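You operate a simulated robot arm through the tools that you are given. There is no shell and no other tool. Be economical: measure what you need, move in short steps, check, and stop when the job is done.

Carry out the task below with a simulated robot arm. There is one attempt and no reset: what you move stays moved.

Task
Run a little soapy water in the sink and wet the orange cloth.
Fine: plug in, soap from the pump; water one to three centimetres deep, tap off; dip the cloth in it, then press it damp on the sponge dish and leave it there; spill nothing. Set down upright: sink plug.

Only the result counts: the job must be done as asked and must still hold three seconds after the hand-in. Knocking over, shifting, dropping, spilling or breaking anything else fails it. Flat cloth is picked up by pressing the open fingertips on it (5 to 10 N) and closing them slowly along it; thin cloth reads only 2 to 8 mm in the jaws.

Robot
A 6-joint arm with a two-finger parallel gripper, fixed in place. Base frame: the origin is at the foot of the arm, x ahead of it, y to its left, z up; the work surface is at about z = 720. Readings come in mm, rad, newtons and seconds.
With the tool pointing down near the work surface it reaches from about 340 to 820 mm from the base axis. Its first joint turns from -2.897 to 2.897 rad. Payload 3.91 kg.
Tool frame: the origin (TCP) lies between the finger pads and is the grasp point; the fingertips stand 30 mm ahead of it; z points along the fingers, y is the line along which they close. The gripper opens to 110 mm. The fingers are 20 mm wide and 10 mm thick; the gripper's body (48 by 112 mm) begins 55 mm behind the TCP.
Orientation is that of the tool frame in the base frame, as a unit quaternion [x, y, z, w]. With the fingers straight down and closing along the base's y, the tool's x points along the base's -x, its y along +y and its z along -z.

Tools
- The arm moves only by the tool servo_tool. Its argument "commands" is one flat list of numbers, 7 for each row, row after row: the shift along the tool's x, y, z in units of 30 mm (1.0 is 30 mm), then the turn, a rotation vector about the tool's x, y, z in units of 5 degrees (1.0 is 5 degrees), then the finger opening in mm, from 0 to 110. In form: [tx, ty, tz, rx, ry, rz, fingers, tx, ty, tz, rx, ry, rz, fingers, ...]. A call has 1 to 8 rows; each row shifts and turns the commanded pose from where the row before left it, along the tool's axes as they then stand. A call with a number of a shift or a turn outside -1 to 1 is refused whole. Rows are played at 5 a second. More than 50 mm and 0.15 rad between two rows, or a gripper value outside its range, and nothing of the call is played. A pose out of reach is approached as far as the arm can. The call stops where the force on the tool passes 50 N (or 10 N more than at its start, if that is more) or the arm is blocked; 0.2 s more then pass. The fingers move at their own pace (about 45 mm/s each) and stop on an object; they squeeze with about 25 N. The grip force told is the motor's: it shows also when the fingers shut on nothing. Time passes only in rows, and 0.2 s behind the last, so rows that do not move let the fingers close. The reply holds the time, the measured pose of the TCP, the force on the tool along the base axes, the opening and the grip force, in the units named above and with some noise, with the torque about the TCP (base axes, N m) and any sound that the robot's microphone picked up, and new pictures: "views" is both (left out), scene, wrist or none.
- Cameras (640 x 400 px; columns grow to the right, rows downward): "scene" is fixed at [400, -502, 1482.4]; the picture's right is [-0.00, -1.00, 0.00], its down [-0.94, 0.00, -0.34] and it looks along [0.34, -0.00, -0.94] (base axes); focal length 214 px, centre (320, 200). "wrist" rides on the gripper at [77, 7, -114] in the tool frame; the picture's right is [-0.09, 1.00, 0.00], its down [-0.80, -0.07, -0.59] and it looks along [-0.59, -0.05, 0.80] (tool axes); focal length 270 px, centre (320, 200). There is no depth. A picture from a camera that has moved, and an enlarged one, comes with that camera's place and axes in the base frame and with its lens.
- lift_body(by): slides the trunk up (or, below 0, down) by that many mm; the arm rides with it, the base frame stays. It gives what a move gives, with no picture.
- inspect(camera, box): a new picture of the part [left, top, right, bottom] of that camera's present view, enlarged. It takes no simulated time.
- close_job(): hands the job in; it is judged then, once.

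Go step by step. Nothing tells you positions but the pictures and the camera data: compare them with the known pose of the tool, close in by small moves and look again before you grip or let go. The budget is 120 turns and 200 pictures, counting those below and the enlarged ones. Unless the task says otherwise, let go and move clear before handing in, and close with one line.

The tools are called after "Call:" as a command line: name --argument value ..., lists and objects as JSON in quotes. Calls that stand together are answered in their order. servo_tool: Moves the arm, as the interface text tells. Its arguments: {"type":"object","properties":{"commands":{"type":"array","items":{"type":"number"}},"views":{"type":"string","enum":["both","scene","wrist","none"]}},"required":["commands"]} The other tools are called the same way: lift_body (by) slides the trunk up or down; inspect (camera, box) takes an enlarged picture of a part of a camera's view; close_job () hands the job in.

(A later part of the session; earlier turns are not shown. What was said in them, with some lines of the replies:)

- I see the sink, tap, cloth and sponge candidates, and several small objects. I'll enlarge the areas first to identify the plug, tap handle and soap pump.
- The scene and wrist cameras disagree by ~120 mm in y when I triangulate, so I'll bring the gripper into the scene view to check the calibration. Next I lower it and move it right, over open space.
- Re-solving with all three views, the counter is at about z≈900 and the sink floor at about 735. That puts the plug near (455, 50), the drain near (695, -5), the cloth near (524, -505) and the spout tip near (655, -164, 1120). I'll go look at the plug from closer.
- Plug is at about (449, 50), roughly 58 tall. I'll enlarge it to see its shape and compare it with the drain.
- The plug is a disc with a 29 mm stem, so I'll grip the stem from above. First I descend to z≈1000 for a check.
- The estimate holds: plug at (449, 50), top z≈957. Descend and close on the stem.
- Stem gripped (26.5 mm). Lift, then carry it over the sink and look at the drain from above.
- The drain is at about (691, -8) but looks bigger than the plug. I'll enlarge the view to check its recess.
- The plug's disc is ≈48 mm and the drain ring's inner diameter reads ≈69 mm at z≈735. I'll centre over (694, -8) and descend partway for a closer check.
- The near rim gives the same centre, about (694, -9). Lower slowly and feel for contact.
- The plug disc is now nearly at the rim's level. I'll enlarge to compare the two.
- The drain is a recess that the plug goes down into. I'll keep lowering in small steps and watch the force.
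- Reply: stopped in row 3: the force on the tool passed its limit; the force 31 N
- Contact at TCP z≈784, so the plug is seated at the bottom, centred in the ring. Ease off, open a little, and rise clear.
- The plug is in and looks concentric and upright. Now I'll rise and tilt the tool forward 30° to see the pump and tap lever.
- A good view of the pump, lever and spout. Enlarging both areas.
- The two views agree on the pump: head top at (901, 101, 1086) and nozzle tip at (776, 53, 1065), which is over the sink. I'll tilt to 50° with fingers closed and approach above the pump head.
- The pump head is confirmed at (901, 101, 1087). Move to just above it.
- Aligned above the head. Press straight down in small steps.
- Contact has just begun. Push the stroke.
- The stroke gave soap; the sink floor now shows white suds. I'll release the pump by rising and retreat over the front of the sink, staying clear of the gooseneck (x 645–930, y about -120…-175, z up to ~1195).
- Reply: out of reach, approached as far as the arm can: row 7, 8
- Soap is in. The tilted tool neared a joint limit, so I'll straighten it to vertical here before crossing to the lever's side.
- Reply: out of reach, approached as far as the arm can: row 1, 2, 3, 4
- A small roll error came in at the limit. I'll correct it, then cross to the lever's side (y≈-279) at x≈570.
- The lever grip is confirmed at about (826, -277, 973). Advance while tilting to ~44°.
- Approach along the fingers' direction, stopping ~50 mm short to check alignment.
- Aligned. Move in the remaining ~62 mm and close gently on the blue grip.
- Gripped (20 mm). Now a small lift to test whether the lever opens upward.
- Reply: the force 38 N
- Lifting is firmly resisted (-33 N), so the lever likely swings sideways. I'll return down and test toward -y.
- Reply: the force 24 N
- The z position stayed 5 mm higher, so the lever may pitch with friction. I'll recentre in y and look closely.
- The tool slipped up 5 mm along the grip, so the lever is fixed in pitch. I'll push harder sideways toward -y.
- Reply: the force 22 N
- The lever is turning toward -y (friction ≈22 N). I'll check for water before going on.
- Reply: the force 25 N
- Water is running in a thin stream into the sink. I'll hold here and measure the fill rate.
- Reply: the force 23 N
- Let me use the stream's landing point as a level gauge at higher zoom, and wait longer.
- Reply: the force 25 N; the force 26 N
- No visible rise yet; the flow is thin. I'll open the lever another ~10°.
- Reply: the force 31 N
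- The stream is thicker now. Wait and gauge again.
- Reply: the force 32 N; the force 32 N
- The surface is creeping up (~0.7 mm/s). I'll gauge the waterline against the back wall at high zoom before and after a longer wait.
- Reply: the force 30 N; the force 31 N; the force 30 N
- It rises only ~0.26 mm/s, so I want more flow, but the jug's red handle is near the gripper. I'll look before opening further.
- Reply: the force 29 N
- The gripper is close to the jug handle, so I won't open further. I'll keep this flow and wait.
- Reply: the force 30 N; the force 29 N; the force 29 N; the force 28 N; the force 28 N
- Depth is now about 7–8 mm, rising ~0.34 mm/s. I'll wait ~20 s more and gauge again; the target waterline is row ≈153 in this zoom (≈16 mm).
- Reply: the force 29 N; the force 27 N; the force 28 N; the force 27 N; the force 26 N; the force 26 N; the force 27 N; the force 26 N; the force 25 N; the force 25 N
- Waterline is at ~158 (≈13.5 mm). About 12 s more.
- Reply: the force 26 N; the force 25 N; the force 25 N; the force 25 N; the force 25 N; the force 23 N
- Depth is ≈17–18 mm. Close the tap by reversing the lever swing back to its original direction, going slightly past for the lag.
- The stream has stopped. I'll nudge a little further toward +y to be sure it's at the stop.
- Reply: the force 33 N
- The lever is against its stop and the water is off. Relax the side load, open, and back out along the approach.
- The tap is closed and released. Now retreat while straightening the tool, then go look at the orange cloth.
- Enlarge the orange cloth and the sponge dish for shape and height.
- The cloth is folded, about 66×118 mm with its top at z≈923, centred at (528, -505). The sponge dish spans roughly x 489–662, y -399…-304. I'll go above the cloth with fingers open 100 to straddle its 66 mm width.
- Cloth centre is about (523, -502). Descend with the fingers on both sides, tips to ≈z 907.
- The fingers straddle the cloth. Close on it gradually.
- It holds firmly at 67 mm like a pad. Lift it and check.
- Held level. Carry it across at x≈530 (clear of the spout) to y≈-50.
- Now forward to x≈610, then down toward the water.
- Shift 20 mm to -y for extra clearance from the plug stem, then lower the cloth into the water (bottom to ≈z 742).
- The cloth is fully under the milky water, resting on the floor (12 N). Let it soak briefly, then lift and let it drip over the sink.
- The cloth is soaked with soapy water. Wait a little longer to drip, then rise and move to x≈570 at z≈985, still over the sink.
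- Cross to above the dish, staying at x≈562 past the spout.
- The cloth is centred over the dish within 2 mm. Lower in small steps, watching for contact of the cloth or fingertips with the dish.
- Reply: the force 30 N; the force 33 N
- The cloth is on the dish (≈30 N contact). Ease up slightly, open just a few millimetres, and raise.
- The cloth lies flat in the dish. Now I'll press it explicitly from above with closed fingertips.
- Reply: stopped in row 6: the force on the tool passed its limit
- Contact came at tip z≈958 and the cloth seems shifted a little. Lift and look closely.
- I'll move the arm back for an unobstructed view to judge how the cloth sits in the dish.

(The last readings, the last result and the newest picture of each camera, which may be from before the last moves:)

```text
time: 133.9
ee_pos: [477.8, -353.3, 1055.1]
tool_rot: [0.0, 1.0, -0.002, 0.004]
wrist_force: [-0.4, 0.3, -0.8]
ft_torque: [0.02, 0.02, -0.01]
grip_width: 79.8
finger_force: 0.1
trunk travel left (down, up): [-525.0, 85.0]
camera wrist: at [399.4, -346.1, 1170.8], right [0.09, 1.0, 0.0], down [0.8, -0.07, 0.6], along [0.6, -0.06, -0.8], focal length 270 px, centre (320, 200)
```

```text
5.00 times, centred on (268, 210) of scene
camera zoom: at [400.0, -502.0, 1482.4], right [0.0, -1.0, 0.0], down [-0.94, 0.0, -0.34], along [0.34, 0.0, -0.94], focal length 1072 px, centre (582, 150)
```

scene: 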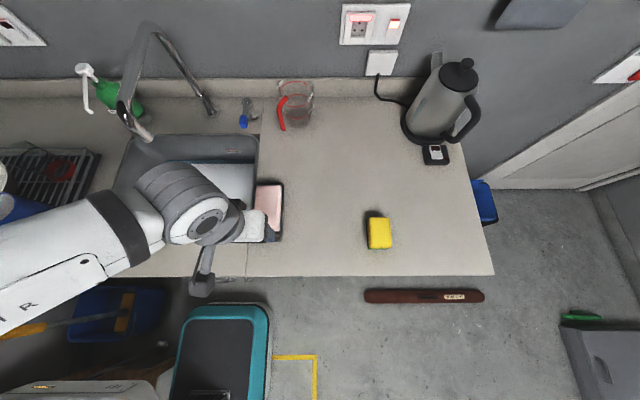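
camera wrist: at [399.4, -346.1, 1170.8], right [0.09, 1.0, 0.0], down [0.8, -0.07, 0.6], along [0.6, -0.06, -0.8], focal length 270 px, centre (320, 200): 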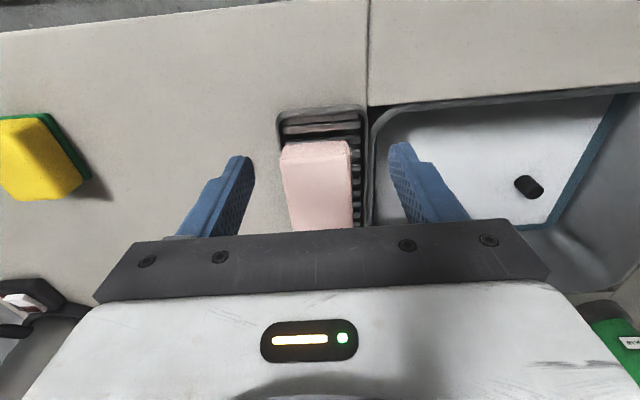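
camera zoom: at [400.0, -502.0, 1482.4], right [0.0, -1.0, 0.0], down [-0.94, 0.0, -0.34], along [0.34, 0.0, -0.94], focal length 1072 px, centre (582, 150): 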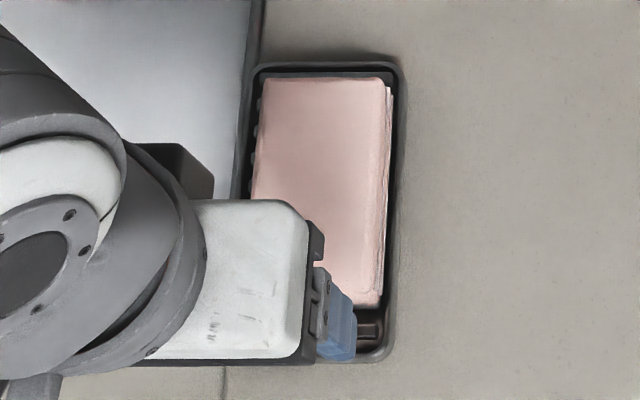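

The cloth sits flat within the dish lip, already pressed. I'll move clear and check the sink, plug, lever and water level.

Call:
servo_tool --commands '[0, 0.3, -1, 0, 0, 0, 80, 0, 0.5, -1, 0, 0, 0, 80, 0, 1, -1, 0, 0, 0, 80, 0, 1, -0.5, 0, 0, 0, 80, 0, 1, 0, 0, 0, 0, 80, 0, 1, 0, 0, 0, 0, 80, 0, 1, 0, 0, 0, 0, 80, 0, 1, 0, 0, 0, 0, 80]' --views "none"

Call:
servo_tool --commands '[0, 1, 0, 0, 0, 0, 80, 0, 1, 0, 0, 0, 0, 80, 0, 1, 0, 0, 0, 0, 80, 0, 1, 0, 0, 0, 0, 80, 0, 1, 0, 0, 0, 0, 80, 0, 1, 0, 0, 0, 0, 80, 0, 0, 0, 0, 0, 0, 80]' --views "both"

Call:
inspect --camera "scene" --box '[90, 100, 300, 260]'

Call:
inspect --camera "scene" --box '[216, 150, 256, 175]'

```text
time: 135.8
ee_pos: [476.7, -147.5, 1161.4]
tool_rot: [0.001, 1.0, -0.001, 0.004]
wrist_force: [0.3, -0.1, -0.6]
ft_torque: [0.01, -0.02, 0.0]
grip_width: 79.7
finger_force: 0.1
trunk travel left (down, up): [-525.0, 85.0]
```

```text
time: 137.3
ee_pos: [477.3, 30.5, 1160.3]
tool_rot: [0.0, 1.0, -0.001, 0.005]
wrist_force: [0.1, 0.4, -0.5]
ft_torque: [0.01, 0.01, -0.01]
grip_width: 80.0
finger_force: 0.1
trunk travel left (down, up): [-525.0, 85.0]
camera wrist: at [399.2, 38.6, 1274.1], right [0.09, 1.0, 0.0], down [0.8, -0.07, 0.6], along [0.6, -0.06, -0.8], focal length 270 px, centre (320, 200)
```

scene: 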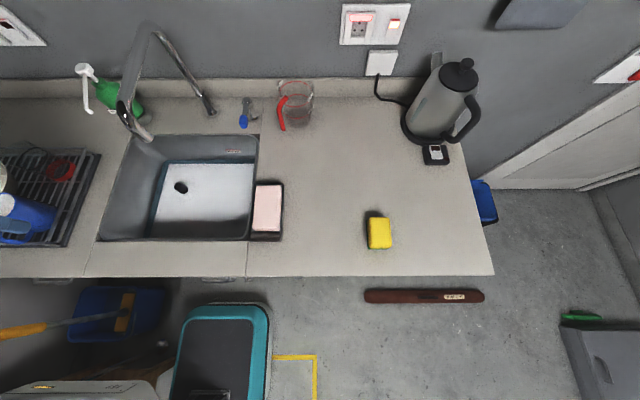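
wrist: 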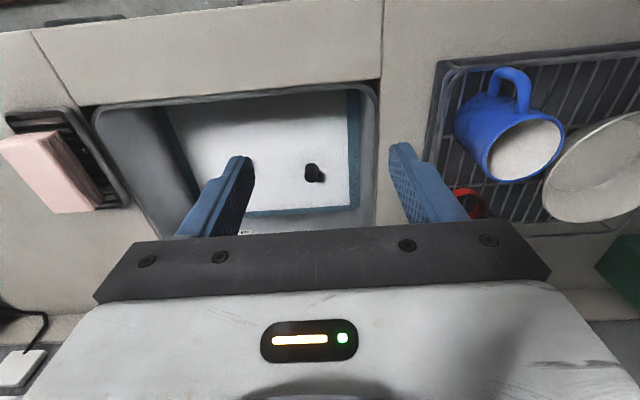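

```text
2.50 times, centred on (195, 180) of scene
camera zoom: at [400.0, -502.0, 1482.4], right [0.0, -1.0, 0.0], down [-0.94, 0.0, -0.34], along [0.34, 0.0, -0.94], focal length 536 px, centre (632, 250)
```

zoom: 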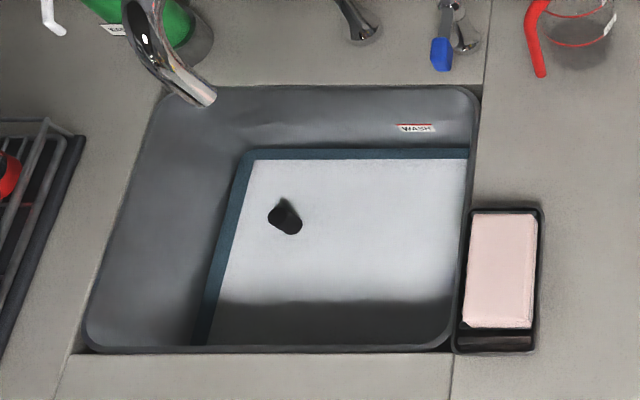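

```text
16.00 times, centred on (236, 162) of scene
camera zoom: at [400.0, -502.0, 1482.4], right [0.0, -1.0, 0.0], down [-0.94, 0.0, -0.34], along [0.34, 0.0, -0.94], focal length 3432 px, centre (1664, 800)
```

zoom: 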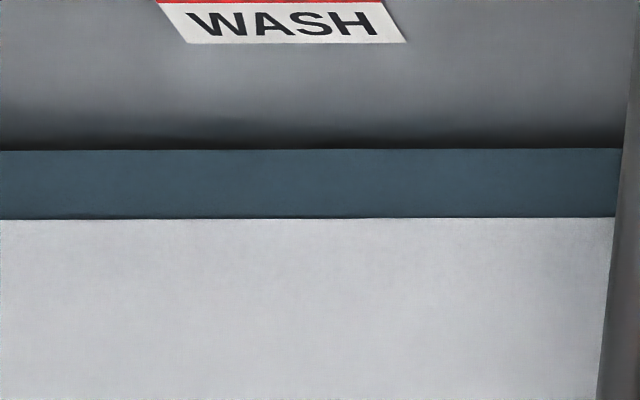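

The waterline is unchanged at ≈17–18 mm with the tap shut. The plug stands upright in the drain, the cloth lies in the dish, and nothing else has moved, so I'm handing in.

Call:
close_job

```text
The job is handed in.
```

The sink holds about 2 cm of soapy water with the plug upright in the drain and the tap off. I dipped the orange cloth, pressed it on the sponge dish and left it there; it sits slightly off-centre but inside the lip. I saw no spills and nothing else moved.
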